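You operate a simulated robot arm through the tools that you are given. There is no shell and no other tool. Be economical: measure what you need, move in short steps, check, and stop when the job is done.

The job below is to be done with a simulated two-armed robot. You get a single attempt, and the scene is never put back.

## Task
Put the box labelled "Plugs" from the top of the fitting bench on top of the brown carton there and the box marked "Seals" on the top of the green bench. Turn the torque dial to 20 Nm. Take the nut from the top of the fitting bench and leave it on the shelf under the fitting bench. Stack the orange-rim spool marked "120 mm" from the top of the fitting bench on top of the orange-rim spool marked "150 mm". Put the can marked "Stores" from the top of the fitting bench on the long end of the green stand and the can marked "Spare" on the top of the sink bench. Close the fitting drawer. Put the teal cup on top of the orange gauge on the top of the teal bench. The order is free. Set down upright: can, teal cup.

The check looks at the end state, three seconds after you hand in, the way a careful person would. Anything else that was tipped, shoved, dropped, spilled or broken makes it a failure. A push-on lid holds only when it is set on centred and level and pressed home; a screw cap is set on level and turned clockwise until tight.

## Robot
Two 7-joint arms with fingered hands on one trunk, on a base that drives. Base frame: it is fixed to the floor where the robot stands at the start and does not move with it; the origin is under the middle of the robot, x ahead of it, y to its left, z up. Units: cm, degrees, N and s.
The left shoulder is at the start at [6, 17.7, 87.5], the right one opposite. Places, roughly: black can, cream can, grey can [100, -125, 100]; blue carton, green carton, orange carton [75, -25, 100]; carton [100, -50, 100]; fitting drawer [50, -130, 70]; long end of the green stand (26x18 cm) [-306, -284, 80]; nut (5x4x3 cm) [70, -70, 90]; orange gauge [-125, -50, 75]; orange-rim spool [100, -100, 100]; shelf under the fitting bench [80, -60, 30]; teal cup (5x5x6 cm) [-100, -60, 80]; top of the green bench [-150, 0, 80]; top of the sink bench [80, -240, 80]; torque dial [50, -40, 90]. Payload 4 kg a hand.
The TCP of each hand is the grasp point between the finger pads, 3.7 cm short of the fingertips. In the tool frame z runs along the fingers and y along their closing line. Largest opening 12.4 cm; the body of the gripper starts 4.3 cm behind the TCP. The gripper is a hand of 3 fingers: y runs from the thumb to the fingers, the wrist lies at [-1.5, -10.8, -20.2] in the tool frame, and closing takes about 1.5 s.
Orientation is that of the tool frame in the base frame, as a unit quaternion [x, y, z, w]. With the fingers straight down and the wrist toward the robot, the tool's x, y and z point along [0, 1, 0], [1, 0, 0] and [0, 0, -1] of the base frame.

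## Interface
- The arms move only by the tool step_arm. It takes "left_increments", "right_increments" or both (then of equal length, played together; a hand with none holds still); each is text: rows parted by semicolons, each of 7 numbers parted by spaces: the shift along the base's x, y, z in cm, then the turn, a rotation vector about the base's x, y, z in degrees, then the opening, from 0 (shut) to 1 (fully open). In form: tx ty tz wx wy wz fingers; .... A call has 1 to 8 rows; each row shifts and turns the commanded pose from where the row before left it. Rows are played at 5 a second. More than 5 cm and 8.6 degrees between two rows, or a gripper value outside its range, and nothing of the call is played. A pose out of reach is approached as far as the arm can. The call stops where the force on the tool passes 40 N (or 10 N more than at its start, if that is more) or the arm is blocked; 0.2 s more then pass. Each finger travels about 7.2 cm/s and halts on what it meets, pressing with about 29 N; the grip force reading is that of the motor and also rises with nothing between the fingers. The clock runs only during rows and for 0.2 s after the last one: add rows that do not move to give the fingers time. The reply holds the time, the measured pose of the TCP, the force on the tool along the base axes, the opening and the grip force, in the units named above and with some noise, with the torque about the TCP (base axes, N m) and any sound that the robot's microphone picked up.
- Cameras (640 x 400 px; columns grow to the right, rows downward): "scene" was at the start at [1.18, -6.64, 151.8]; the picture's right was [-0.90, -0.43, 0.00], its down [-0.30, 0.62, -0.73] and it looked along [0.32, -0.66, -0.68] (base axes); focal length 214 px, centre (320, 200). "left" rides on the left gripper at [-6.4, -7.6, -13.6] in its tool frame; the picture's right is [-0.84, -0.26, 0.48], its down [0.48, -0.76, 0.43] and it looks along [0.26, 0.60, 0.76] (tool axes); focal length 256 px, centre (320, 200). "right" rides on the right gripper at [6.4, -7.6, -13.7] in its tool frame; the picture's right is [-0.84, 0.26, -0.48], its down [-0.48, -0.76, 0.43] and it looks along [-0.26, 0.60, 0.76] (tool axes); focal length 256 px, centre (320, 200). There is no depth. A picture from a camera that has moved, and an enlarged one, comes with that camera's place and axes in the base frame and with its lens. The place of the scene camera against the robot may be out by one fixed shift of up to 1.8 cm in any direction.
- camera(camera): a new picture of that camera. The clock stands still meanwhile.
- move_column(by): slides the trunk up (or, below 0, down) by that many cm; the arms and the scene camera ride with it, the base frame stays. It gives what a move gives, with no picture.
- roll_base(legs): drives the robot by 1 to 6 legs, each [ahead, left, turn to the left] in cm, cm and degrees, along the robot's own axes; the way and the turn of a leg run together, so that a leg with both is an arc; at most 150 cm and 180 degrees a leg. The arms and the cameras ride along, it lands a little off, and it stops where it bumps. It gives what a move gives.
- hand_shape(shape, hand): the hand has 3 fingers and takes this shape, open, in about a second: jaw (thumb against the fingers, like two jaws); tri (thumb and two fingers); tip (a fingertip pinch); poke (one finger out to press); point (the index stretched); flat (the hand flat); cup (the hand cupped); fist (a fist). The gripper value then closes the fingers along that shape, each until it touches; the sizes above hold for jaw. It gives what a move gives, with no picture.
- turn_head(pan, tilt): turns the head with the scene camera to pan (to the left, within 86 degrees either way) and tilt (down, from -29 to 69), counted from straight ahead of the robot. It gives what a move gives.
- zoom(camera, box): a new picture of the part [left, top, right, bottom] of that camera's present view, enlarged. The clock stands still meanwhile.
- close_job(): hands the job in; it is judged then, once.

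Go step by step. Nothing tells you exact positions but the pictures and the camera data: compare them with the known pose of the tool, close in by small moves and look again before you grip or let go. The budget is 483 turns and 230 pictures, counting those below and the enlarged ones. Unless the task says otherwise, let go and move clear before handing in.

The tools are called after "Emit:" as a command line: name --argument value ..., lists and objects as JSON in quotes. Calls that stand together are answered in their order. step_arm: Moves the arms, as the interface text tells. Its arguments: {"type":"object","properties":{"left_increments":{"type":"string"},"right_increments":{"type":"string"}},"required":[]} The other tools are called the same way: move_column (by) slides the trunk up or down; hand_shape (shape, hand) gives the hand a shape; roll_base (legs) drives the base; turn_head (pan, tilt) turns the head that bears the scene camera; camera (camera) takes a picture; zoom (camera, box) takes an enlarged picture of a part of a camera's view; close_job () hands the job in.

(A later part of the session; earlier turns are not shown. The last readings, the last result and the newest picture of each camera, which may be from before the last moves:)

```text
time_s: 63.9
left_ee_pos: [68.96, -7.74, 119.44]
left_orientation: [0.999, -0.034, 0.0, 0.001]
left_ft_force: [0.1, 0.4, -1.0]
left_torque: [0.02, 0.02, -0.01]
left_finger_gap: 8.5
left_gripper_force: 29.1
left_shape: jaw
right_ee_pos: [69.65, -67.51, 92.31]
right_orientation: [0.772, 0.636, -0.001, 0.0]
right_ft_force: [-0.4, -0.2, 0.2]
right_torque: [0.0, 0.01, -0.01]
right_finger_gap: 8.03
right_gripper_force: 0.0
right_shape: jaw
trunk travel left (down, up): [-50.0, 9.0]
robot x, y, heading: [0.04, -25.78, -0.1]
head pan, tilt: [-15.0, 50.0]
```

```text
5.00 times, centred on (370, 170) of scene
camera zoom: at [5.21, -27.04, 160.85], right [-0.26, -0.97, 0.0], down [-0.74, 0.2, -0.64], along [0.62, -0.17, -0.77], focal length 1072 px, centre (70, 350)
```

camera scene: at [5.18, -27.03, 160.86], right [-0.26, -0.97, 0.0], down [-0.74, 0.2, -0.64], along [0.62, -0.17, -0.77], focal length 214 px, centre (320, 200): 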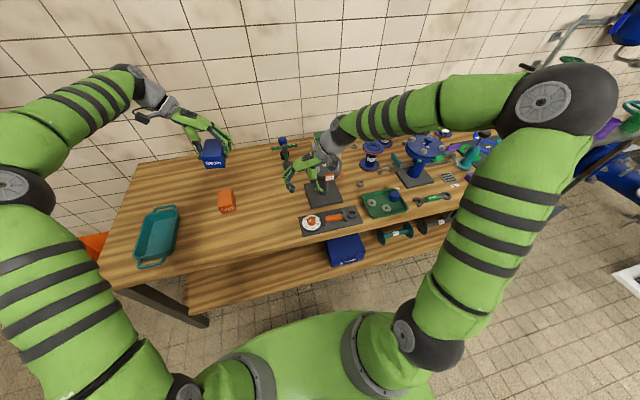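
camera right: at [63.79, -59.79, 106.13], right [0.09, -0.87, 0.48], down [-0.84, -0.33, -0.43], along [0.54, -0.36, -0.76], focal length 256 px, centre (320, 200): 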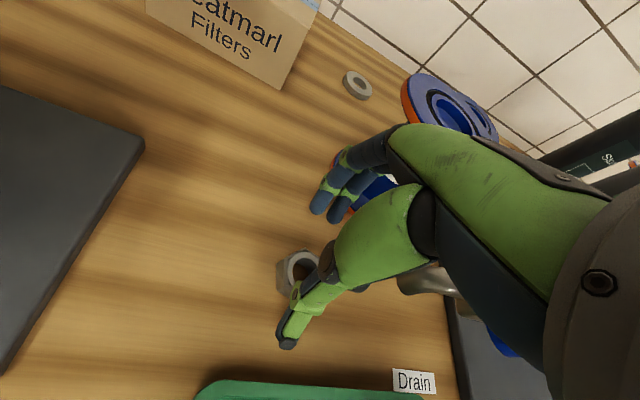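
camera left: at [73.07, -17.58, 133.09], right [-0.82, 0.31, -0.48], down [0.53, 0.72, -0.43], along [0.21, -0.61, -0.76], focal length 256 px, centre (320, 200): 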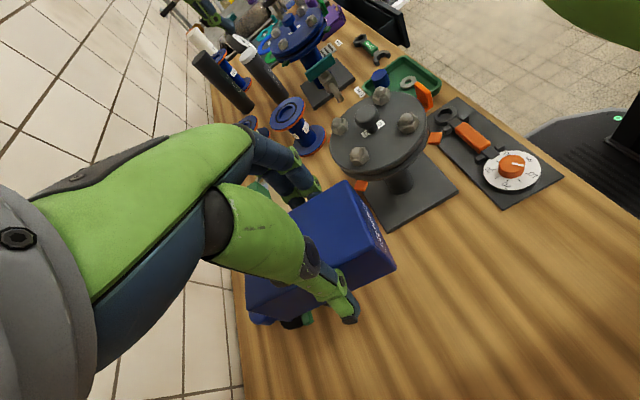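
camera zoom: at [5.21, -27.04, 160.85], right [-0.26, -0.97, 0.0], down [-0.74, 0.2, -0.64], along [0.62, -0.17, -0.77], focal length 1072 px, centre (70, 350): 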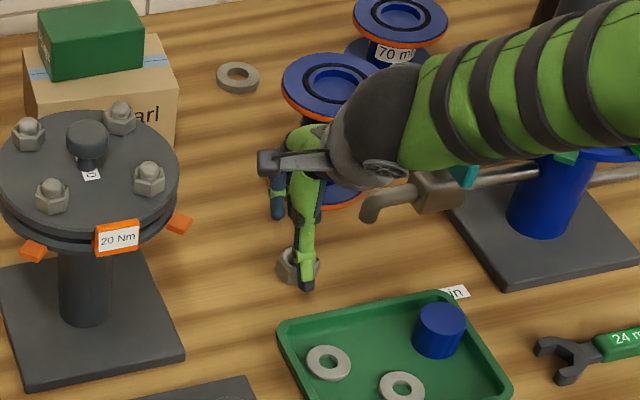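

Emit:
step_arm --right_increments "-0.6 0.6 0 0 0 0 0.65; 0 0 -1 0 0 0 0.65; 0 0 -0.7 0 0 0 0.65; 0 0 -0.5 0 0 0 0.65; 0 0 0 0 0 0 0.65"

Emit:
zoom --camera "right" --box '[220, 200, 380, 320]'

Emit:
zoom --camera "scene" --box '[350, 160, 400, 200]'

```text
time_s: 65.1
left_ee_pos: [68.81, -7.76, 119.43]
left_orientation: [0.999, -0.035, 0.0, 0.0]
left_ft_force: [-0.4, -0.2, -1.8]
left_torque: [-0.01, -0.01, -0.05]
left_finger_gap: 8.5
left_gripper_force: 28.8
left_shape: jaw
right_ee_pos: [69.15, -67.13, 90.19]
right_orientation: [0.772, 0.636, -0.001, 0.0]
right_ft_force: [0.1, -0.2, 0.5]
right_torque: [0.01, 0.01, 0.02]
right_finger_gap: 8.05
right_gripper_force: 0.1
right_shape: jaw
trunk travel left (down, up): [-50.0, 9.0]
robot x, y, heading: [0.02, -25.81, -0.1]
head pan, tilt: [-15.0, 50.0]
```

```text
3.33 times, centred on (300, 260) of right
camera zoom: at [63.2, -59.33, 103.94], right [0.09, -0.87, 0.48], down [-0.84, -0.33, -0.43], along [0.54, -0.36, -0.76], focal length 853 px, centre (387, 0)
```

zoom: 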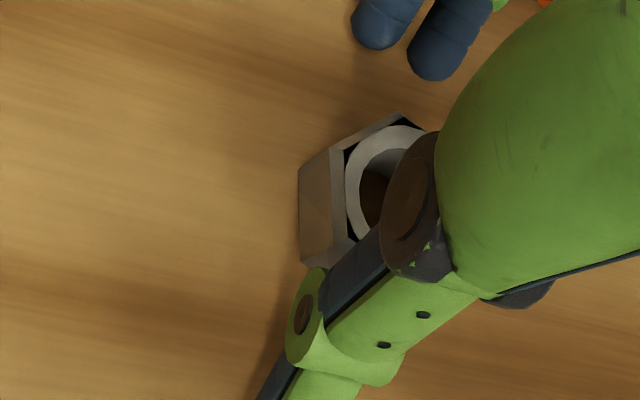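

```text
10.00 times, centred on (375, 180) of scene
camera zoom: at [5.18, -27.05, 160.85], right [-0.26, -0.97, 0.0], down [-0.74, 0.2, -0.64], along [0.62, -0.17, -0.77], focal length 2145 px, centre (-230, 400)
```

zoom: 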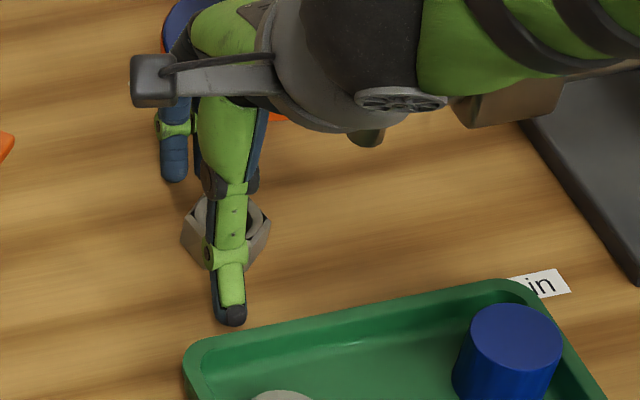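

Emit:
step_arm --right_increments "0 0 -0.4 0 0 0 0.65; 0 0 0 0 0 0 0.5; 0 0 0 0 0 0 0.4; 0 0 0 0 0 0 0.3; 0 0 0 0 0 0 0.3; 0 0 0 0 0 0 0.2; 0 0 0 0 0 0 0.2; 0 0 0 0 0 0 0.2"

Emit:
zoom --camera "scene" --box '[350, 160, 400, 200]'

```text
time_s: 66.9
left_ee_pos: [68.9, -7.73, 119.35]
left_orientation: [0.999, -0.035, -0.001, -0.001]
left_ft_force: [0.2, -0.5, -2.2]
left_torque: [0.02, 0.02, -0.01]
left_finger_gap: 8.5
left_gripper_force: 28.8
left_shape: jaw
right_ee_pos: [69.27, -67.07, 89.87]
right_orientation: [0.771, 0.636, 0.001, 0.0]
right_ft_force: [5.4, 1.3, 7.2]
right_torque: [0.03, -0.04, -0.01]
right_finger_gap: 2.08
right_gripper_force: 0.2
right_shape: jaw
trunk travel left (down, up): [-50.0, 9.0]
robot x, y, heading: [-0.11, -25.76, 0.1]
head pan, tilt: [-15.0, 50.0]
```

```text
10.00 times, centred on (375, 180) of scene
camera zoom: at [5.19, -27.0, 160.85], right [-0.26, -0.97, 0.0], down [-0.74, 0.2, -0.64], along [0.62, -0.17, -0.77], focal length 2145 px, centre (-230, 400)
```

zoom: 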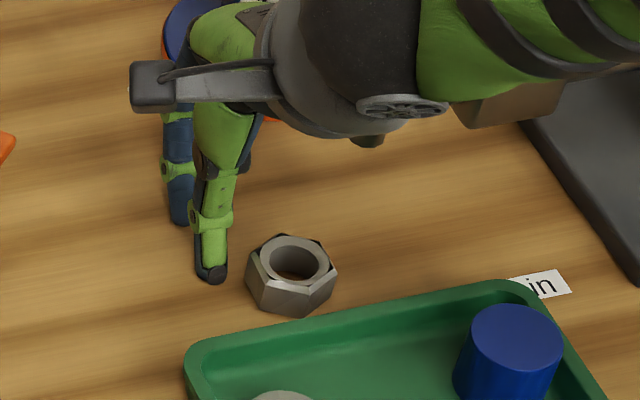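

The nut slipped sideways again, so my lateral offset was wrong. Lifting and looking straight down at it.

Emit:
step_arm --right_increments "0 0 1 0 0 0 0.5; 0 0 4 0 0 0 0.65; 0 0 4 0 0 0 0.65; 0 -1 4 0 0 0 0.65; -1 -1 4 0 0 0 0.65; -2 0 2 0 0 0 0.65"

Emit:
camera --camera "right"

Emit:
zoom --camera "right" --box '[200, 230, 360, 350]'

```text
time_s: 68.3
left_ee_pos: [68.79, -7.61, 119.55]
left_orientation: [0.999, -0.035, -0.001, 0.001]
left_ft_force: [-0.1, -0.4, -1.3]
left_torque: [0.01, 0.03, -0.01]
left_finger_gap: 8.54
left_gripper_force: 29.2
left_shape: jaw
right_ee_pos: [66.1, -69.01, 108.82]
right_orientation: [0.772, 0.636, 0.0, 0.0]
right_ft_force: [0.9, 0.7, -0.4]
right_torque: [-0.02, 0.01, -0.02]
right_finger_gap: 8.01
right_gripper_force: 0.0
right_shape: jaw
trunk travel left (down, up): [-50.0, 9.0]
robot x, y, heading: [0.4, -26.05, 0.0]
head pan, tilt: [-15.0, 50.0]
```

```text
162 pictures are left
camera right: at [60.03, -61.22, 122.51], right [0.09, -0.87, 0.48], down [-0.84, -0.33, -0.43], along [0.54, -0.36, -0.76], focal length 256 px, centre (320, 200)
```

right: 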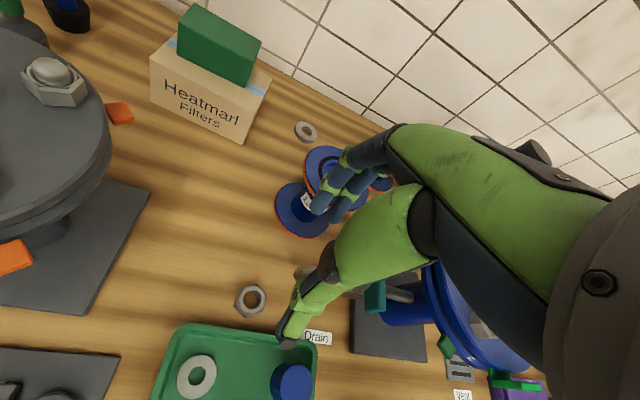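

```text
3.33 times, centred on (280, 290) of right
camera zoom: at [60.03, -61.22, 122.51], right [0.09, -0.87, 0.48], down [-0.84, -0.33, -0.43], along [0.54, -0.36, -0.76], focal length 853 px, centre (453, -100)
```

zoom: 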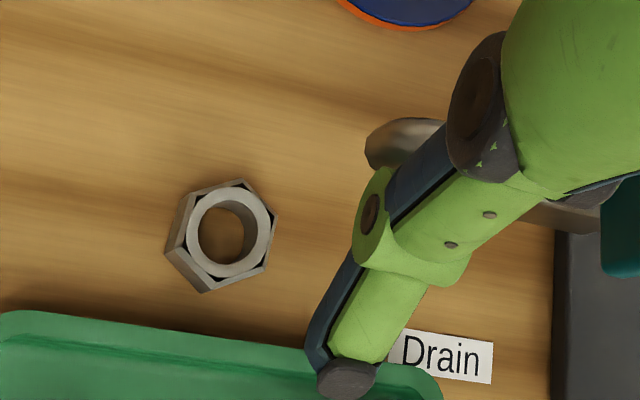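

Nut is at about [65.7, -69.6], with the tray rim close on its robot side. I'll rotate the hand so it closes along y, fitting between tray and spout.

Emit:
step_arm --right_increments "0 0 2 0 0 8.5 0.65; 0 0 2 0 0 8.5 0.65; 0 0 0 0 0 8.5 0.65; 0 0 0 0 0 8.5 0.65; 0 0 0 0 0 8.5 0.65; 0 0 0 0 0 8.5 0.65; 0 0 0 0 0 8.5 0.65; 0 0 0 0 0 8.5 0.65"

Emit:
step_arm --right_increments "-0.3 -0.6 0 0 0 8.5 0.65; 0 0 0 0 0 8.5 0.65; 0 0 0 0 0 6 0.6; 0 0 -4 0 0 0 0.6; 0 0 -4 0 0 0 0.55"

Emit:
camera --camera "right"

Emit:
zoom --camera "scene" --box '[320, 130, 420, 210]'

```text
time_s: 70.1
left_ee_pos: [68.93, -7.74, 119.45]
left_orientation: [0.999, -0.035, -0.001, 0.0]
left_ft_force: [0.3, -0.1, -1.1]
left_torque: [0.06, 0.01, -0.02]
left_finger_gap: 8.52
left_gripper_force: 29.0
left_shape: jaw
right_ee_pos: [66.16, -69.27, 112.69]
right_orientation: [0.593, 0.805, 0.001, -0.001]
right_ft_force: [0.1, 0.2, -0.3]
right_torque: [0.01, 0.01, -0.01]
right_finger_gap: 8.08
right_gripper_force: 0.0
right_shape: jaw
right hand out of reach, approached as far as the arm can: row 4, 5, 6, 7, 8
trunk travel left (down, up): [-50.0, 9.0]
robot x, y, heading: [0.13, -25.81, 0.2]
head pan, tilt: [-15.0, 50.0]
```

```text
time_s: 71.3
left_ee_pos: [68.87, -7.78, 119.3]
left_orientation: [0.999, -0.035, -0.001, 0.0]
left_ft_force: [-0.2, 0.4, -0.4]
left_torque: [0.01, 0.01, -0.01]
left_finger_gap: 8.49
left_gripper_force: 29.1
left_shape: jaw
right_ee_pos: [66.04, -69.2, 104.77]
right_orientation: [0.593, 0.805, 0.0, 0.0]
right_ft_force: [0.0, -0.5, 0.8]
right_torque: [-0.01, -0.01, -0.01]
right_finger_gap: 6.84
right_gripper_force: 0.1
right_shape: jaw
right hand out of reach, approached as far as the arm can: row 1, 2, 3
trunk travel left (down, up): [-50.0, 9.0]
robot x, y, heading: [-0.26, -25.87, -0.1]
head pan, tilt: [-15.0, 50.0]
```

```text
160 pictures are left
camera right: at [57.21, -65.31, 118.56], right [0.49, -0.72, 0.48], down [-0.58, -0.69, -0.43], along [0.65, -0.07, -0.76], focal length 256 px, centre (320, 200)
```

right: 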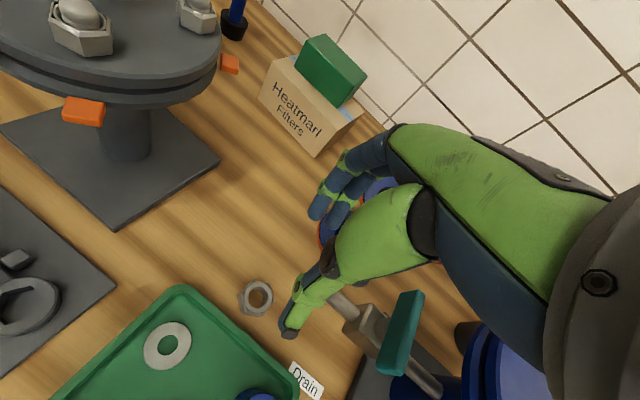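

```text
5.00 times, centred on (370, 170) of scene
camera zoom: at [5.19, -27.05, 160.85], right [-0.26, -0.97, 0.0], down [-0.74, 0.2, -0.64], along [0.62, -0.17, -0.77], focal length 1072 px, centre (70, 350)
```

zoom: 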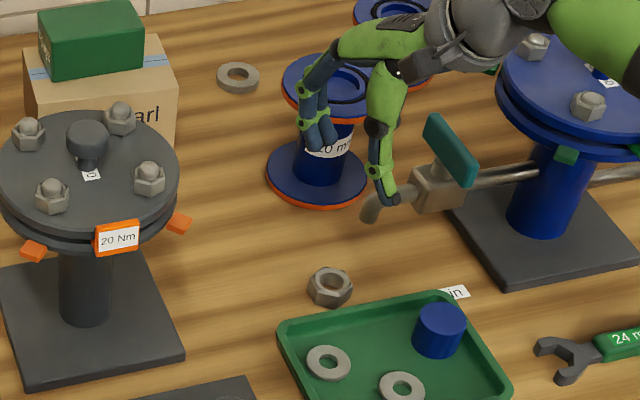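

Not enough reach at this base position for that yaw. Raise the hand, drive 20 cm right, and rotate there.

Emit:
step_arm --right_increments "0 0 4 0 0 0 0.6; 0 0 4 0 0 0 0.6; 0 0 4 0 0 0 0.6; 0 3 4 0 0 0 0.6; 0 3 3 0 0 0 0.6; -1 4 0 0 0 0 0.6; -1 4 0 0 0 0 0.6; 0 4 0 0 0 0 0.6"

Emit:
roll_base --legs '[[0, -20, 0]]'

Emit:
step_arm --right_increments "0 0 0 0 0 8.5 0.6; 0 0 0 0 0 8.5 0.6; 0 0 0 0 0 8.5 0.6; 0 0 0 0 0 8.5 0.6; 0 0 0 0 0 8.5 0.6; 0 0 0 0 0 8.5 0.6; 0 0 0 0 0 8.5 0.6"

```text
time_s: 73.1
left_ee_pos: [68.89, -7.7, 119.3]
left_orientation: [0.999, -0.035, 0.0, 0.0]
left_ft_force: [0.3, -1.0, -1.6]
left_torque: [-0.01, 0.0, 0.03]
left_finger_gap: 8.48
left_gripper_force: 28.9
left_shape: jaw
right_ee_pos: [64.0, -51.02, 123.73]
right_orientation: [0.593, 0.805, -0.001, 0.0]
right_ft_force: [-0.6, -0.2, 0.2]
right_torque: [0.0, 0.02, -0.01]
right_finger_gap: 7.42
right_gripper_force: 0.0
right_shape: jaw
trunk travel left (down, up): [-50.0, 9.0]
robot x, y, heading: [-0.04, -25.94, -0.1]
head pan, tilt: [-15.0, 50.0]
```

```text
time_s: 74.7
left_ee_pos: [68.8, -27.9, 119.41]
left_orientation: [0.999, -0.035, 0.0, -0.001]
left_ft_force: [-0.3, 0.0, -1.1]
left_torque: [0.05, -0.01, -0.01]
left_finger_gap: 8.51
left_gripper_force: 29.4
left_shape: jaw
right_ee_pos: [64.03, -71.39, 123.8]
right_orientation: [0.594, 0.804, 0.001, -0.001]
right_ft_force: [-0.2, 0.2, 0.2]
right_torque: [0.02, -0.02, -0.01]
right_finger_gap: 7.42
right_gripper_force: 0.0
right_shape: jaw
trunk travel left (down, up): [-50.0, 9.0]
robot x, y, heading: [0.03, -46.09, -0.0]
head pan, tilt: [-15.0, 50.0]
```

```text
time_s: 76.3
left_ee_pos: [68.89, -27.86, 119.51]
left_orientation: [0.999, -0.034, 0.0, 0.0]
left_ft_force: [0.1, 0.3, -1.8]
left_torque: [0.07, 0.01, 0.0]
left_finger_gap: 8.46
left_gripper_force: 28.7
left_shape: jaw
right_ee_pos: [64.08, -71.38, 123.78]
right_orientation: [0.444, 0.896, 0.0, 0.0]
right_ft_force: [-0.8, 0.2, 0.3]
right_torque: [-0.02, 0.01, -0.02]
right_finger_gap: 7.43
right_gripper_force: 0.0
right_shape: jaw
right hand out of reach, approached as far as the arm can: row 3, 4, 5, 6, 7
trunk travel left (down, up): [-50.0, 9.0]
robot x, y, heading: [0.2, -45.94, -0.2]
head pan, tilt: [-15.0, 50.0]
```

Emit:
step_arm --left_increments "-2 2 4 0 0 0 0.2; -2 2 4 0 0 0 0.2; -2 2 1 0 0 0 0.2" --right_increments "0 4 0 0 0 0 0.6; 0 4 0 0 0 0 0.6; 0 4 0 0 0 0 0.6"

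Emit:
roll_base --legs '[[0, -14, 0]]'

Emit:
step_arm --right_increments "0 0 0 0 0 8.5 0.6; 0 0 0 0 0 8.5 0.6; 0 0 0 0 0 8.5 0.6; 0 0 0 0 0 8.5 0.6; 0 0 0 0 0 8.5 0.6"

Emit:
camera --camera "right"

```text
time_s: 77.1
left_ee_pos: [62.87, -21.71, 128.44]
left_orientation: [0.999, -0.035, 0.0, 0.0]
left_ft_force: [0.0, 0.0, -2.0]
left_torque: [0.02, 0.0, 0.03]
left_finger_gap: 8.48
left_gripper_force: 28.4
left_shape: jaw
right_ee_pos: [64.01, -59.24, 123.78]
right_orientation: [0.446, 0.895, 0.0, -0.001]
right_ft_force: [0.1, -0.1, 0.9]
right_torque: [-0.02, 0.0, -0.02]
right_finger_gap: 7.42
right_gripper_force: 0.1
right_shape: jaw
trunk travel left (down, up): [-50.0, 9.0]
robot x, y, heading: [0.55, -46.19, -0.2]
head pan, tilt: [-15.0, 50.0]
```

```text
time_s: 78.5
left_ee_pos: [62.82, -35.79, 128.55]
left_orientation: [0.999, -0.036, -0.001, -0.001]
left_ft_force: [0.2, 0.1, -0.8]
left_torque: [0.08, -0.01, 0.0]
left_finger_gap: 8.52
left_gripper_force: 28.8
left_shape: jaw
right_ee_pos: [64.1, -73.18, 123.69]
right_orientation: [0.445, 0.895, 0.0, -0.001]
right_ft_force: [0.1, -0.1, 1.1]
right_torque: [0.03, 0.0, 0.01]
right_finger_gap: 7.44
right_gripper_force: 0.0
right_shape: jaw
trunk travel left (down, up): [-50.0, 9.0]
robot x, y, heading: [0.05, -60.11, -0.0]
head pan, tilt: [-15.0, 50.0]
```

```text
time_s: 79.7
left_ee_pos: [62.91, -35.57, 128.47]
left_orientation: [0.999, -0.035, 0.0, 0.0]
left_ft_force: [-0.3, 0.5, -1.1]
left_torque: [-0.02, -0.01, 0.02]
left_finger_gap: 8.49
left_gripper_force: 28.8
left_shape: jaw
right_ee_pos: [62.46, -72.98, 122.77]
right_orientation: [0.339, 0.941, 0.0, -0.007]
right_ft_force: [0.3, -0.5, 0.3]
right_torque: [0.03, -0.01, -0.03]
right_finger_gap: 7.41
right_gripper_force: 0.0
right_shape: jaw
right hand out of reach, approached as far as the arm can: row 2, 3, 4, 5
trunk travel left (down, up): [-50.0, 9.0]
robot x, y, heading: [0.42, -59.98, 0.0]
head pan, tilt: [-15.0, 50.0]
```

```text
158 pictures are left
camera right: at [53.07, -74.85, 136.65], right [0.82, -0.34, 0.47], down [-0.12, -0.89, -0.44], along [0.57, 0.3, -0.77], focal length 256 px, centre (320, 200)
```

right: 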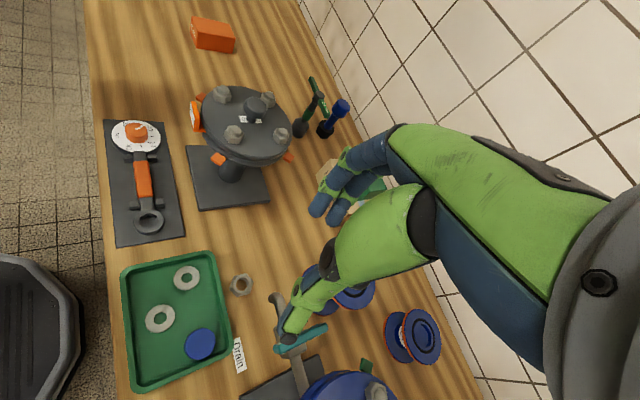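

Emit:
move_column --by -8

Emit:
step_arm --left_increments "-1 0 4 0 0 0 0.2; -1 0 2 0 0 0 0.2; 0 0 0 0 0 0 0.2; 0 0 0 0 0 0 0.2" --right_increments "1 1 2 0 0 8.5 0.6; 1 1 2 0 0 8.5 0.6; 0 0 0 0 0 8.5 0.6; 0 0 0 0 0 8.5 0.6"

```text
time_s: 80.8
left_ee_pos: [62.84, -35.7, 120.44]
left_orientation: [0.999, -0.035, 0.0, 0.0]
left_ft_force: [-0.2, -0.7, -0.6]
left_torque: [0.0, -0.01, 0.04]
left_finger_gap: 8.5
left_gripper_force: 29.1
left_shape: jaw
right_ee_pos: [62.44, -73.06, 114.76]
right_orientation: [0.338, 0.941, 0.0, -0.006]
right_ft_force: [0.1, 0.7, -0.2]
right_torque: [-0.04, -0.01, 0.01]
right_finger_gap: 7.44
right_gripper_force: 0.1
right_shape: jaw
trunk travel left (down, up): [-42.0, 17.0]
robot x, y, heading: [-0.12, -60.22, 0.1]
head pan, tilt: [-15.0, 50.0]
```

```text
time_s: 81.8
left_ee_pos: [60.92, -35.67, 126.51]
left_orientation: [0.999, -0.035, 0.0, 0.0]
left_ft_force: [-0.1, -0.6, -1.0]
left_torque: [0.01, 0.03, -0.01]
left_finger_gap: 8.5
left_gripper_force: 29.2
left_shape: jaw
right_ee_pos: [62.62, -73.06, 114.69]
right_orientation: [0.339, 0.941, -0.001, -0.007]
right_ft_force: [0.6, -0.8, -0.5]
right_torque: [-0.01, 0.0, 0.02]
right_finger_gap: 7.46
right_gripper_force: 0.0
right_shape: jaw
right hand out of reach, approached as far as the arm can: row 1, 2, 3, 4
trunk travel left (down, up): [-42.0, 17.0]
robot x, y, heading: [0.38, -59.68, -0.0]
head pan, tilt: [-15.0, 50.0]
```

The arm is stuck in an awkward elbow posture. I'll pull back to the initial-style pose, rotate there, then extend again.

Emit:
step_arm --right_increments "-2 -2 2 0 0 -8.5 0.6; -3 -3 2 0 0 -8.5 0.6; -3 -3 1 0 0 -8.5 0.6; -3 -3 1 0 0 -8.5 0.6; -3 -3 0 0 0 -8.5 0.6; -3 -3 0 0 0 -8 0.6; -3 -3 0 0 0 0 0.6; -3 -3 0 0 0 0 0.6"

Emit:
step_arm --right_increments "-1 -4 0 0 0 0 0.6; -1 -4 0 0 0 0 0.6; 0 -3 0 0 0 0 0.6; 0 0 0 0 0 8.5 0.6; 0 0 0 0 0 8.5 0.6; 1 1 0 0 0 8.5 0.6; 2 2 0 0 0 8.5 0.6; 2 2 0 0 0 8.5 0.6"

Emit:
step_arm --right_increments "2 2 0 0 0 8.5 0.6; 2 2 0 0 0 8.5 0.6; 3 3 0 0 0 8.5 0.6; 3 3 0 0 0 8.5 0.6; 3 3 0 0 0 0 0.6; 3 3 0 0 0 0 0.6; 3 3 0 0 0 0 0.6; 2 3 0 0 0 0 0.6"

```text
time_s: 83.6
left_ee_pos: [60.76, -35.66, 126.42]
left_orientation: [0.999, -0.035, 0.001, -0.001]
left_ft_force: [0.1, 0.5, -1.2]
left_torque: [0.02, -0.01, 0.0]
left_finger_gap: 8.5
left_gripper_force: 28.8
left_shape: jaw
right_ee_pos: [39.49, -96.12, 120.64]
right_orientation: [0.707, 0.707, 0.003, -0.005]
right_ft_force: [0.4, -0.6, 0.2]
right_torque: [0.0, 0.01, -0.02]
right_finger_gap: 7.45
right_gripper_force: 0.1
right_shape: jaw
trunk travel left (down, up): [-42.0, 17.0]
robot x, y, heading: [0.01, -60.03, -0.1]
head pan, tilt: [-15.0, 50.0]
```

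```text
time_s: 85.4
left_ee_pos: [60.94, -35.75, 126.54]
left_orientation: [0.999, -0.034, 0.0, 0.0]
left_ft_force: [1.2, -0.2, -2.2]
left_torque: [0.05, 0.03, 0.01]
left_finger_gap: 8.48
left_gripper_force: 29.2
left_shape: jaw
right_ee_pos: [42.0, -99.52, 120.55]
right_orientation: [0.404, 0.915, 0.0, -0.008]
right_ft_force: [-0.2, 0.4, 0.6]
right_torque: [0.03, 0.01, -0.02]
right_finger_gap: 7.41
right_gripper_force: 0.1
right_shape: jaw
right hand out of reach, approached as far as the arm can: row 7, 8
trunk travel left (down, up): [-42.0, 17.0]
robot x, y, heading: [0.1, -59.81, -0.1]
head pan, tilt: [-15.0, 50.0]
```

```text
time_s: 87.2
left_ee_pos: [60.86, -35.63, 126.46]
left_orientation: [0.999, -0.035, 0.0, -0.001]
left_ft_force: [0.3, 0.6, -1.1]
left_torque: [0.02, 0.02, -0.03]
left_finger_gap: 8.5
left_gripper_force: 29.4
left_shape: jaw
right_ee_pos: [48.79, -68.48, 119.55]
right_orientation: [0.119, 0.993, -0.001, -0.007]
right_ft_force: [0.5, -0.2, 0.5]
right_torque: [0.02, 0.01, 0.02]
right_finger_gap: 7.42
right_gripper_force: 0.1
right_shape: jaw
right hand out of reach, approached as far as the arm can: row 1, 2, 3, 4, 5, 6, 7, 8
trunk travel left (down, up): [-42.0, 17.0]
robot x, y, heading: [-0.14, -59.86, -0.0]
head pan, tilt: [-15.0, 50.0]
```

Emit:
step_arm --right_increments "3 0 0 0 0 0 0.6; 3 0 0 0 0 0 0.6; 3 0 0 0 0 0 0.6; 3 -0.5 0 0 0 0 0.6; 3 -0.5 0 0 0 0 0.6; 1.5 0 -3 0 0 0 0.6; 0 0 -4 0 0 0 0.6"

Emit:
camera --camera "right"

```text
time_s: 88.8
left_ee_pos: [60.93, -35.64, 126.53]
left_orientation: [0.999, -0.035, 0.0, -0.001]
left_ft_force: [-0.3, 0.2, -0.5]
left_torque: [0.06, -0.03, -0.04]
left_finger_gap: 8.49
left_gripper_force: 28.6
left_shape: jaw
right_ee_pos: [48.72, -68.6, 114.07]
right_orientation: [0.12, 0.993, -0.001, -0.01]
right_ft_force: [0.5, 0.5, 0.9]
right_torque: [0.0, 0.0, 0.0]
right_finger_gap: 7.44
right_gripper_force: 0.1
right_shape: jaw
right hand out of reach, approached as far as the arm can: row 1, 2, 3, 4, 5, 6
trunk travel left (down, up): [-42.0, 17.0]
robot x, y, heading: [0.23, -59.98, 0.4]
head pan, tilt: [-15.0, 50.0]
```

```text
157 pictures are left
camera right: at [41.22, -74.25, 127.95], right [0.88, 0.05, 0.47], down [0.28, -0.85, -0.44], along [0.38, 0.52, -0.77], focal length 256 px, centre (320, 200)
```

right: 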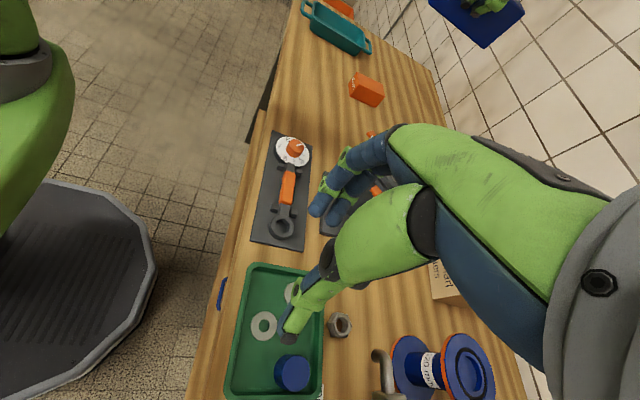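

This posture limits x. Better idea: with the hand at yaw 0, press a closed fingertip lightly on the nut's hole and drag it away from the tray, then grip it normally.

Emit:
step_arm --right_increments "0 0 3 0 0 -8.5 0.3; 0 0 3 0 0 -8.5 0; 0 0 0 0 0 -8.5 0; 1 0 0 0 0 -8.5 0; 1 0 0 0 0 -8.5 0; 1 0 0 0 0 -8.5 0; 2 0 0 0 0 -8.5 0; 2 0 0 0 0 -8.5 0"

Emit:
step_arm --right_increments "3 0 0 0 0 -8.4 0; 3 -0.5 -1 0 0 0 0; 3 -0.5 -2 0 0 0 0; 0 0 -4 0 0 0 0; 0 0 -4 0 0 0 0; 0 0 -4 0 0 0 0"

Emit:
camera --camera "right"

```text
time_s: 90.6
left_ee_pos: [60.86, -35.51, 126.52]
left_orientation: [0.999, -0.035, 0.0, -0.001]
left_ft_force: [0.5, -0.1, -2.5]
left_torque: [0.02, 0.02, 0.01]
left_finger_gap: 8.49
left_gripper_force: 29.0
left_shape: jaw
right_ee_pos: [55.9, -68.37, 120.37]
right_orientation: [0.653, 0.757, 0.003, -0.005]
right_ft_force: [-0.1, -0.4, -0.3]
right_torque: [0.0, -0.05, -0.02]
right_finger_gap: 0.0
right_gripper_force: 29.2
right_shape: jaw
trunk travel left (down, up): [-42.0, 17.0]
robot x, y, heading: [0.07, -59.96, -0.0]
head pan, tilt: [-15.0, 50.0]
```

```text
time_s: 92.0
left_ee_pos: [60.84, -35.72, 126.43]
left_orientation: [0.999, -0.035, -0.001, 0.0]
left_ft_force: [-0.6, 0.6, -2.0]
left_torque: [0.03, 0.01, -0.04]
left_finger_gap: 8.45
left_gripper_force: 28.8
left_shape: jaw
right_ee_pos: [65.02, -69.23, 105.39]
right_orientation: [0.707, 0.707, 0.002, -0.006]
right_ft_force: [0.4, 0.4, -0.6]
right_torque: [-0.02, 0.01, 0.01]
right_finger_gap: 0.0
right_gripper_force: 29.0
right_shape: jaw
trunk travel left (down, up): [-42.0, 17.0]
robot x, y, heading: [0.03, -59.96, 0.3]
head pan, tilt: [-15.0, 50.0]
```

```text
156 pictures are left
camera right: at [57.76, -62.95, 119.31], right [0.26, -0.84, 0.47], down [-0.76, -0.48, -0.44], along [0.59, -0.24, -0.77], focal length 256 px, centre (320, 200)
```

right: 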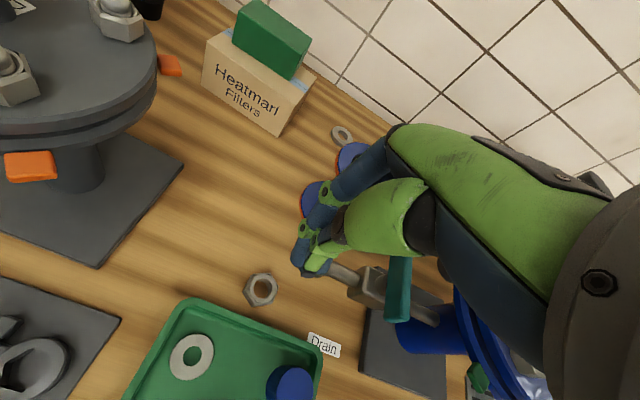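

Emit:
step_arm --right_increments "0.6 -0.5 -4 0 0 0 0; 0 0 -4 0 0 0 0; 0 0 -4 0 0 0 0; 0 0 -0.5 0 0 0 0; 0 0 0 0 0 0 0"

Emit:
zoom --camera "right" --box '[220, 200, 380, 320]'

Emit:
zoom --camera "scene" --box '[260, 130, 360, 210]'

```text
time_s: 93.2
left_ee_pos: [60.87, -35.66, 126.58]
left_orientation: [0.999, -0.035, -0.001, 0.0]
left_ft_force: [1.0, -0.2, -1.5]
left_torque: [-0.02, 0.02, 0.0]
left_finger_gap: 8.52
left_gripper_force: 29.3
left_shape: jaw
right_ee_pos: [65.41, -69.78, 92.79]
right_orientation: [0.706, 0.708, 0.002, -0.005]
right_ft_force: [0.0, 0.8, -0.3]
right_torque: [0.01, 0.03, 0.04]
right_finger_gap: 0.0
right_gripper_force: 29.4
right_shape: jaw
trunk travel left (down, up): [-42.0, 17.0]
robot x, y, heading: [0.21, -59.7, -0.0]
head pan, tilt: [-15.0, 50.0]
```

```text
3.33 times, centred on (300, 260) of right
camera zoom: at [58.09, -63.47, 106.65], right [0.26, -0.84, 0.47], down [-0.76, -0.48, -0.44], along [0.59, -0.24, -0.77], focal length 853 px, centre (387, 0)
```

zoom: 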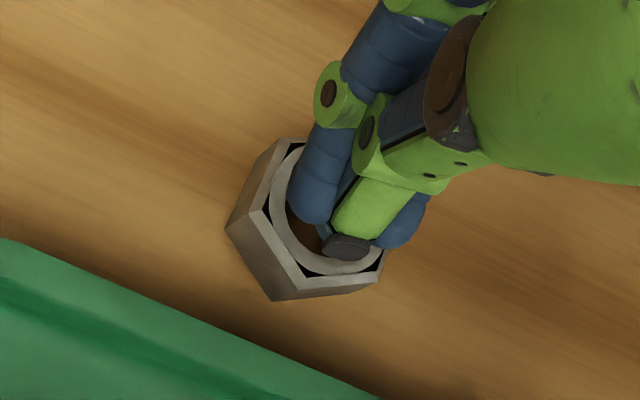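

```text
5.00 times, centred on (310, 170) of scene
camera zoom: at [5.17, -60.95, 152.85], right [-0.26, -0.97, 0.0], down [-0.74, 0.2, -0.64], along [0.62, -0.17, -0.77], focal length 1072 px, centre (370, 350)
```

zoom: 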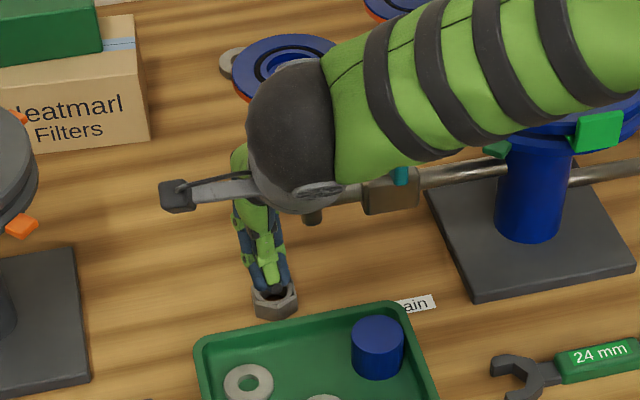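

Emit:
step_arm --right_increments "0 0 -0.4 0 0 0 0; 0 0 -0.3 0 0 0 0; 0 0 -0.3 0 0 0 0; 0 0 0 0 0 0 0"

```text
time_s: 94.2
left_ee_pos: [60.78, -35.64, 126.52]
left_orientation: [0.999, -0.035, -0.001, 0.0]
left_ft_force: [1.0, 0.2, -0.5]
left_torque: [0.01, -0.01, -0.01]
left_finger_gap: 8.49
left_gripper_force: 29.1
left_shape: jaw
right_ee_pos: [65.52, -69.93, 91.89]
right_orientation: [0.706, 0.708, 0.003, -0.005]
right_ft_force: [-0.1, -0.8, 5.4]
right_torque: [-0.04, -0.01, 0.02]
right_finger_gap: 0.0
right_gripper_force: 28.8
right_shape: jaw
trunk travel left (down, up): [-42.0, 17.0]
robot x, y, heading: [0.18, -60.11, -0.0]
head pan, tilt: [-15.0, 50.0]
```

Contact on the nut (top ≈88.2). Drag it +x slowly.

Emit:
step_arm --right_increments "0 0 -0.2 0 0 0 0; 0.6 0.1 0 0 0 0 0; 0.6 0.1 0 0 0 0 0; 0.6 0.1 0 0 0 0 0; 0.6 0.1 0 0 0 0 0; 0.6 0.1 0 0 0 0 0; 0.6 0.1 0 0 0 0 0; 0.6 0.1 0 0 0 0 0"

Emit:
zoom --camera "right" --box '[220, 200, 380, 320]'

```text
time_s: 96.0
left_ee_pos: [60.68, -35.68, 126.48]
left_orientation: [0.999, -0.035, 0.001, 0.0]
left_ft_force: [0.2, -0.6, -1.1]
left_torque: [0.0, 0.01, 0.0]
left_finger_gap: 8.5
left_gripper_force: 29.5
left_shape: jaw
right_ee_pos: [69.56, -69.27, 91.87]
right_orientation: [0.707, 0.708, 0.003, -0.006]
right_ft_force: [-4.9, -1.1, 18.4]
right_torque: [-0.11, 0.19, 0.02]
right_finger_gap: 0.0
right_gripper_force: 28.9
right_shape: jaw
trunk travel left (down, up): [-42.0, 17.0]
robot x, y, heading: [0.32, -59.41, -0.2]
head pan, tilt: [-15.0, 50.0]
```

```text
3.33 times, centred on (300, 260) of right
camera zoom: at [62.28, -62.94, 105.69], right [0.26, -0.84, 0.47], down [-0.76, -0.48, -0.44], along [0.6, -0.24, -0.77], focal length 853 px, centre (387, 0)
```

zoom: 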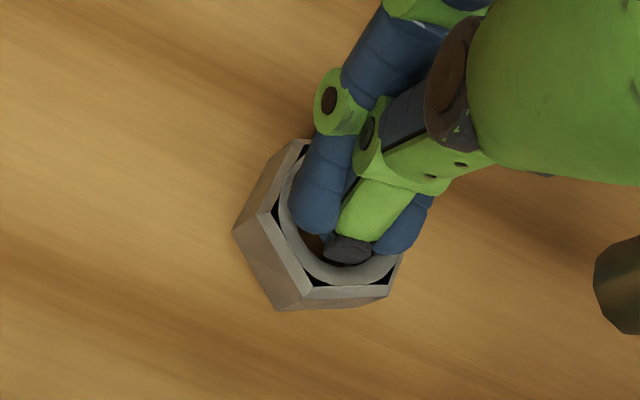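

The nut dragged nicely. Drag a bit +y, lift, open, align to its flats (yaw ≈ +23°).

Emit:
step_arm --right_increments "0 0.6 0 0 0 0 0; 0 0.6 0 0 0 0 0; 0 0.4 0 0 0 0 0; 0 0 3 0 0 0 0; 0 0 4 0 0 0 0.5; 0 0 3 0 0 8 0.65; 0 0 0 0 0 8 0.65; 0 0 0 0 0 7 0.65"

Emit:
zoom --camera "right" --box '[220, 200, 380, 320]'

```text
time_s: 97.8
left_ee_pos: [60.84, -35.68, 126.48]
left_orientation: [0.999, -0.036, 0.0, -0.001]
left_ft_force: [0.5, -1.0, -1.6]
left_torque: [0.03, 0.01, -0.01]
left_finger_gap: 8.48
left_gripper_force: 29.2
left_shape: jaw
right_ee_pos: [69.84, -67.58, 101.78]
right_orientation: [0.551, 0.835, 0.002, -0.006]
right_ft_force: [0.3, -0.7, -0.4]
right_torque: [-0.01, -0.03, -0.01]
right_finger_gap: 7.98
right_gripper_force: 0.1
right_shape: jaw
trunk travel left (down, up): [-42.0, 17.0]
robot x, y, heading: [0.18, -59.84, -0.2]
head pan, tilt: [-15.0, 50.0]
```

```text
3.33 times, centred on (300, 260) of right
camera zoom: at [60.66, -64.78, 115.58], right [0.57, -0.67, 0.47], down [-0.51, -0.74, -0.44], along [0.64, 0.01, -0.77], focal length 853 px, centre (387, 0)
```

zoom: 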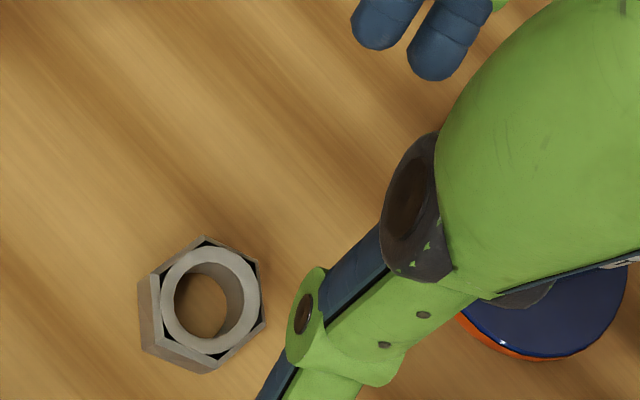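

I worked out that the fingertips reach only ~2.5 cm past the TCP while open, so I was gripping too high. Going lower, centred a bit differently.

Emit:
step_arm --right_increments "-0.5 0.15 -4 0 0 0 0.6; 0 0 -4 0 0 0 0.6; 0 0 -2.5 0 0 0 0.55; 0 0 -1 0 0 0 0.55; 0 0 -0.5 0 0 0 0.55; 0 0 0 0 0 0 0.55"

Emit:
zoom --camera "right" --box '[220, 200, 380, 320]'

Emit:
zoom --camera "scene" --box '[285, 160, 335, 200]'

```text
time_s: 99.2
left_ee_pos: [60.73, -35.53, 126.58]
left_orientation: [0.999, -0.035, 0.001, 0.001]
left_ft_force: [-0.6, -0.1, -1.0]
left_torque: [0.05, 0.03, -0.01]
left_finger_gap: 8.51
left_gripper_force: 28.9
left_shape: jaw
right_ee_pos: [69.3, -67.6, 89.82]
right_orientation: [0.551, 0.834, 0.003, -0.006]
right_ft_force: [1.1, -0.3, 9.6]
right_torque: [0.12, -0.3, -0.02]
right_finger_gap: 6.85
right_gripper_force: 0.0
right_shape: jaw
trunk travel left (down, up): [-42.0, 17.0]
robot x, y, heading: [-0.0, -59.66, 0.1]
head pan, tilt: [-15.0, 50.0]
```

```text
3.33 times, centred on (300, 260) of right
camera zoom: at [60.08, -64.66, 103.59], right [0.57, -0.67, 0.47], down [-0.51, -0.74, -0.44], along [0.64, 0.01, -0.76], focal length 853 px, centre (387, 0)
```

zoom: 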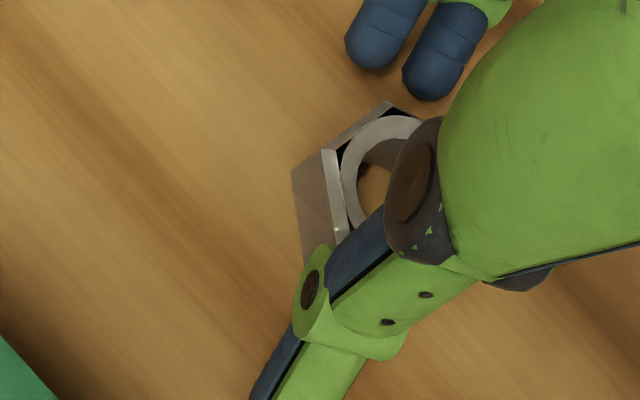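

```text
10.00 times, centred on (310, 180) of scene
camera zoom: at [5.11, -60.95, 152.87], right [-0.26, -0.97, 0.0], down [-0.74, 0.2, -0.64], along [0.62, -0.17, -0.77], focal length 2145 px, centre (420, 400)
```

zoom: 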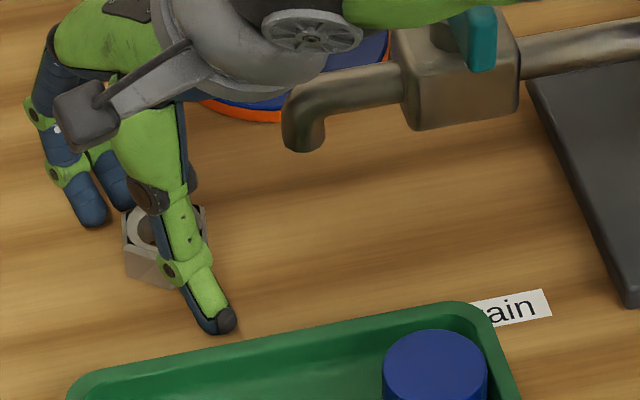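

The thumb touches first while the fingers stay high. I'll lift a little, tilt the hand 13° to level thumb and fingers, shift slightly, and go down again.

Emit:
step_arm --right_increments "0.2 -0.45 1.5 0 0 0 0.55; 0 0 0 -2.6 6.2 0 0.55; 0 0 0 -2.5 5.8 0 0.55; 0 0 -1 0 0 0 0.55; 0 0 -0.8 0 0 0 0.55; 0 0 -0.4 0 0 0 0.55; 0 0 0 0 0 0 0.55"

Emit:
zoom --camera "right" --box '[220, 200, 380, 320]'

Emit:
zoom --camera "scene" --box '[285, 160, 335, 200]'

```text
time_s: 100.5
left_ee_pos: [60.79, -35.67, 126.53]
left_orientation: [0.999, -0.035, -0.001, 0.0]
left_ft_force: [-0.1, 0.3, -1.0]
left_torque: [0.03, 0.05, 0.03]
left_finger_gap: 8.5
left_gripper_force: 29.0
left_shape: jaw
right_ee_pos: [69.74, -67.73, 90.25]
right_orientation: [0.547, 0.83, -0.086, -0.063]
right_ft_force: [-0.6, -0.3, 16.9]
right_torque: [0.16, -0.33, -0.03]
right_finger_gap: 6.53
right_gripper_force: 0.1
right_shape: jaw
trunk travel left (down, up): [-42.0, 17.0]
robot x, y, heading: [0.2, -59.66, 0.1]
head pan, tilt: [-15.0, 50.0]
stopped in row 6 (right hand): the force on the tool passed its limit at 43 N (the readings are from after the stop); the commanded pose is now the measured one
```

```text
3.33 times, centred on (300, 260) of right
camera zoom: at [63.49, -63.63, 105.38], right [0.65, -0.64, 0.41], down [-0.58, -0.77, -0.27], along [0.49, -0.06, -0.87], focal length 853 px, centre (387, 0)
```

zoom: 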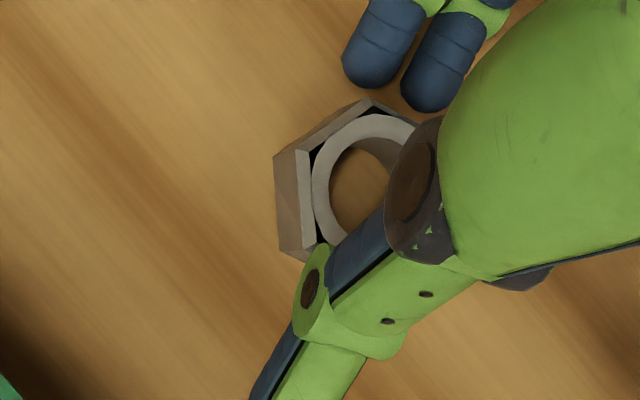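

```text
10.00 times, centred on (310, 180) of scene
camera zoom: at [5.08, -60.96, 152.85], right [-0.26, -0.97, 0.0], down [-0.74, 0.2, -0.64], along [0.62, -0.17, -0.77], focal length 2145 px, centre (420, 400)
```

zoom: 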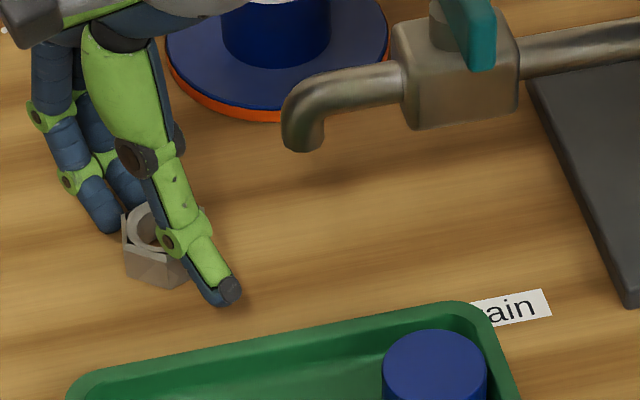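

The torque shows the fingers touch first, so I tilted the wrong way. Tilt the opposite way and retry.

Emit:
step_arm --right_increments "0 0 2 0 0 0 0.55; 0 0 0 3.1 -7.5 0 0.55; 0 0 0 3.1 -7.5 0 0.55; 0 0 0 2.8 -6.2 0 0.55; 0 0 -1 0 0 0 0.55; 0 0 -0.6 0 0 0 0.55; 0 0 -0.5 0 0 0 0.55; 0 0 -0.5 0 0 0 0.55"

Emit:
zoom --camera "right" --box '[220, 200, 380, 320]'

Emit:
zoom --camera "scene" --box '[285, 160, 335, 200]'

```text
time_s: 102.4
left_ee_pos: [60.68, -35.69, 126.48]
left_orientation: [0.999, -0.035, -0.001, 0.0]
left_ft_force: [-0.4, 0.8, -1.2]
left_torque: [0.05, 0.03, 0.03]
left_finger_gap: 8.5
left_gripper_force: 28.6
left_shape: jaw
right_ee_pos: [70.12, -67.48, 90.3]
right_orientation: [0.547, 0.831, 0.086, 0.052]
right_ft_force: [-3.6, -1.1, 19.7]
right_torque: [-0.38, 0.83, 0.01]
right_finger_gap: 7.15
right_gripper_force: 0.1
right_shape: jaw
trunk travel left (down, up): [-42.0, 17.0]
robot x, y, heading: [-0.21, -59.52, 0.1]
head pan, tilt: [-15.0, 50.0]
stopped in row 8 (right hand): the force on the tool passed its limit at 43 N (the readings are from after the stop); the commanded pose is now the measured one
```

```text
3.33 times, centred on (300, 260) of right
camera zoom: at [58.54, -65.66, 102.37], right [0.48, -0.71, 0.51], down [-0.42, -0.7, -0.58], along [0.77, 0.06, -0.63], focal length 853 px, centre (387, 0)
```

zoom: 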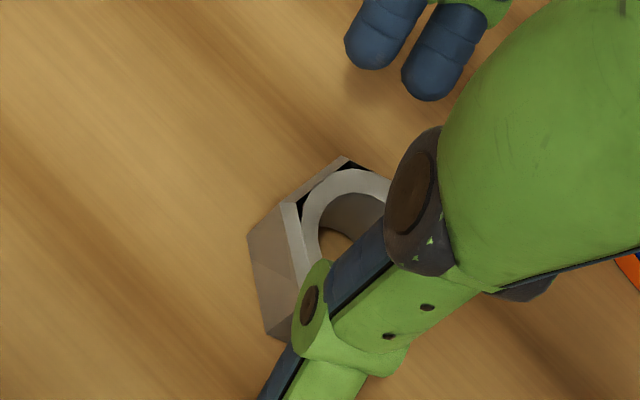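

```text
10.00 times, centred on (310, 180) of scene
camera zoom: at [5.09, -60.97, 152.85], right [-0.26, -0.97, 0.0], down [-0.74, 0.2, -0.64], along [0.62, -0.17, -0.77], focal length 2145 px, centre (420, 400)
```

zoom: 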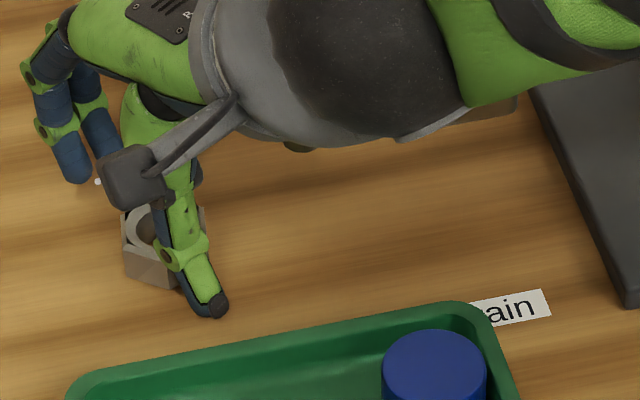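

Tips are level untilted after all; the misses came from lateral offset. The "tri" shape should self-centre a hex nut, so I'll lift, level, and switch to it.

Emit:
step_arm --right_increments "0 0 3 0 0 0 0.55; 0 0 4 -1.9 4.6 0 0.55; 0 0 3 -2 4.6 0 0.55"

Emit:
hand_shape --hand "right" --shape "tri"

Emit:
camera --camera "right"

Emit:
zoom --camera "scene" --box '[270, 130, 350, 200]'

```text
time_s: 103.2
left_ee_pos: [60.83, -35.7, 126.67]
left_orientation: [0.999, -0.035, 0.0, 0.0]
left_ft_force: [0.2, 0.7, -1.1]
left_torque: [0.0, 0.05, 0.01]
left_finger_gap: 8.49
left_gripper_force: 28.5
left_shape: jaw
right_ee_pos: [70.13, -67.98, 99.25]
right_orientation: [0.554, 0.832, 0.013, -0.011]
right_ft_force: [1.8, -5.7, 4.5]
right_torque: [0.42, 0.08, -0.01]
right_finger_gap: 6.82
right_gripper_force: 0.0
right_shape: jaw
trunk travel left (down, up): [-42.0, 17.0]
robot x, y, heading: [0.29, -59.88, 0.1]
head pan, tilt: [-15.0, 50.0]
```

```text
time_s: 104.1
left_ee_pos: [60.82, -35.66, 126.51]
left_orientation: [0.999, -0.035, 0.0, 0.0]
left_ft_force: [-0.2, 0.0, -1.2]
left_torque: [0.03, 0.0, -0.01]
left_finger_gap: 8.48
left_gripper_force: 28.8
left_shape: jaw
right_ee_pos: [70.02, -67.76, 98.76]
right_orientation: [0.552, 0.833, 0.013, -0.015]
right_ft_force: [0.0, 0.3, 0.8]
right_torque: [-0.01, 0.01, 0.01]
right_finger_gap: 12.37
right_gripper_force: 0.0
right_shape: tri
trunk travel left (down, up): [-42.0, 17.0]
robot x, y, heading: [0.19, -59.43, 0.0]
head pan, tilt: [-15.0, 50.0]
```

```text
145 pictures are left
camera right: at [60.93, -65.35, 112.71], right [0.57, -0.69, 0.45], down [-0.52, -0.72, -0.46], along [0.64, 0.03, -0.77], focal length 256 px, centre (320, 200)
```

right: 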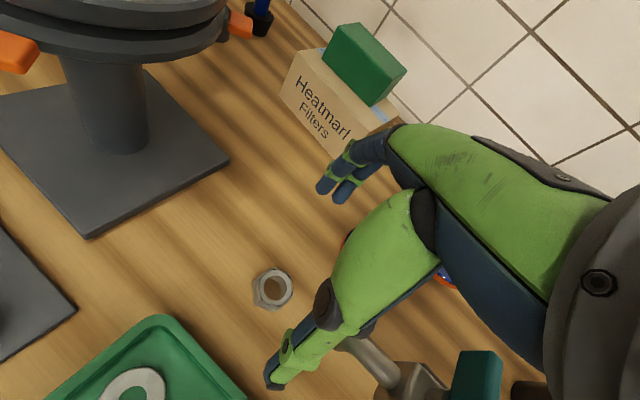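

```text
5.71 times, centred on (310, 165) of scene
camera zoom: at [5.17, -60.94, 152.85], right [-0.26, -0.97, 0.0], down [-0.74, 0.2, -0.64], along [0.62, -0.17, -0.77], focal length 1226 px, centre (377, 400)
```

zoom: 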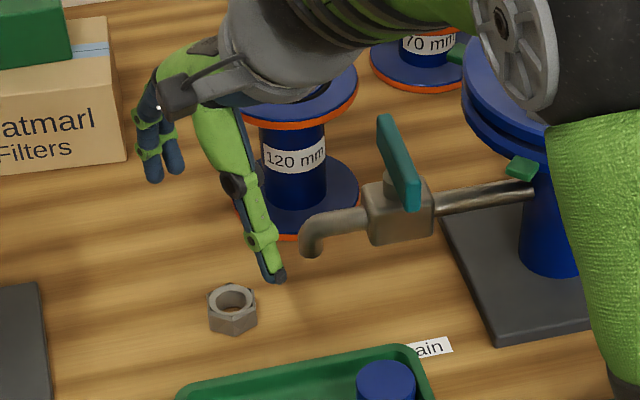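

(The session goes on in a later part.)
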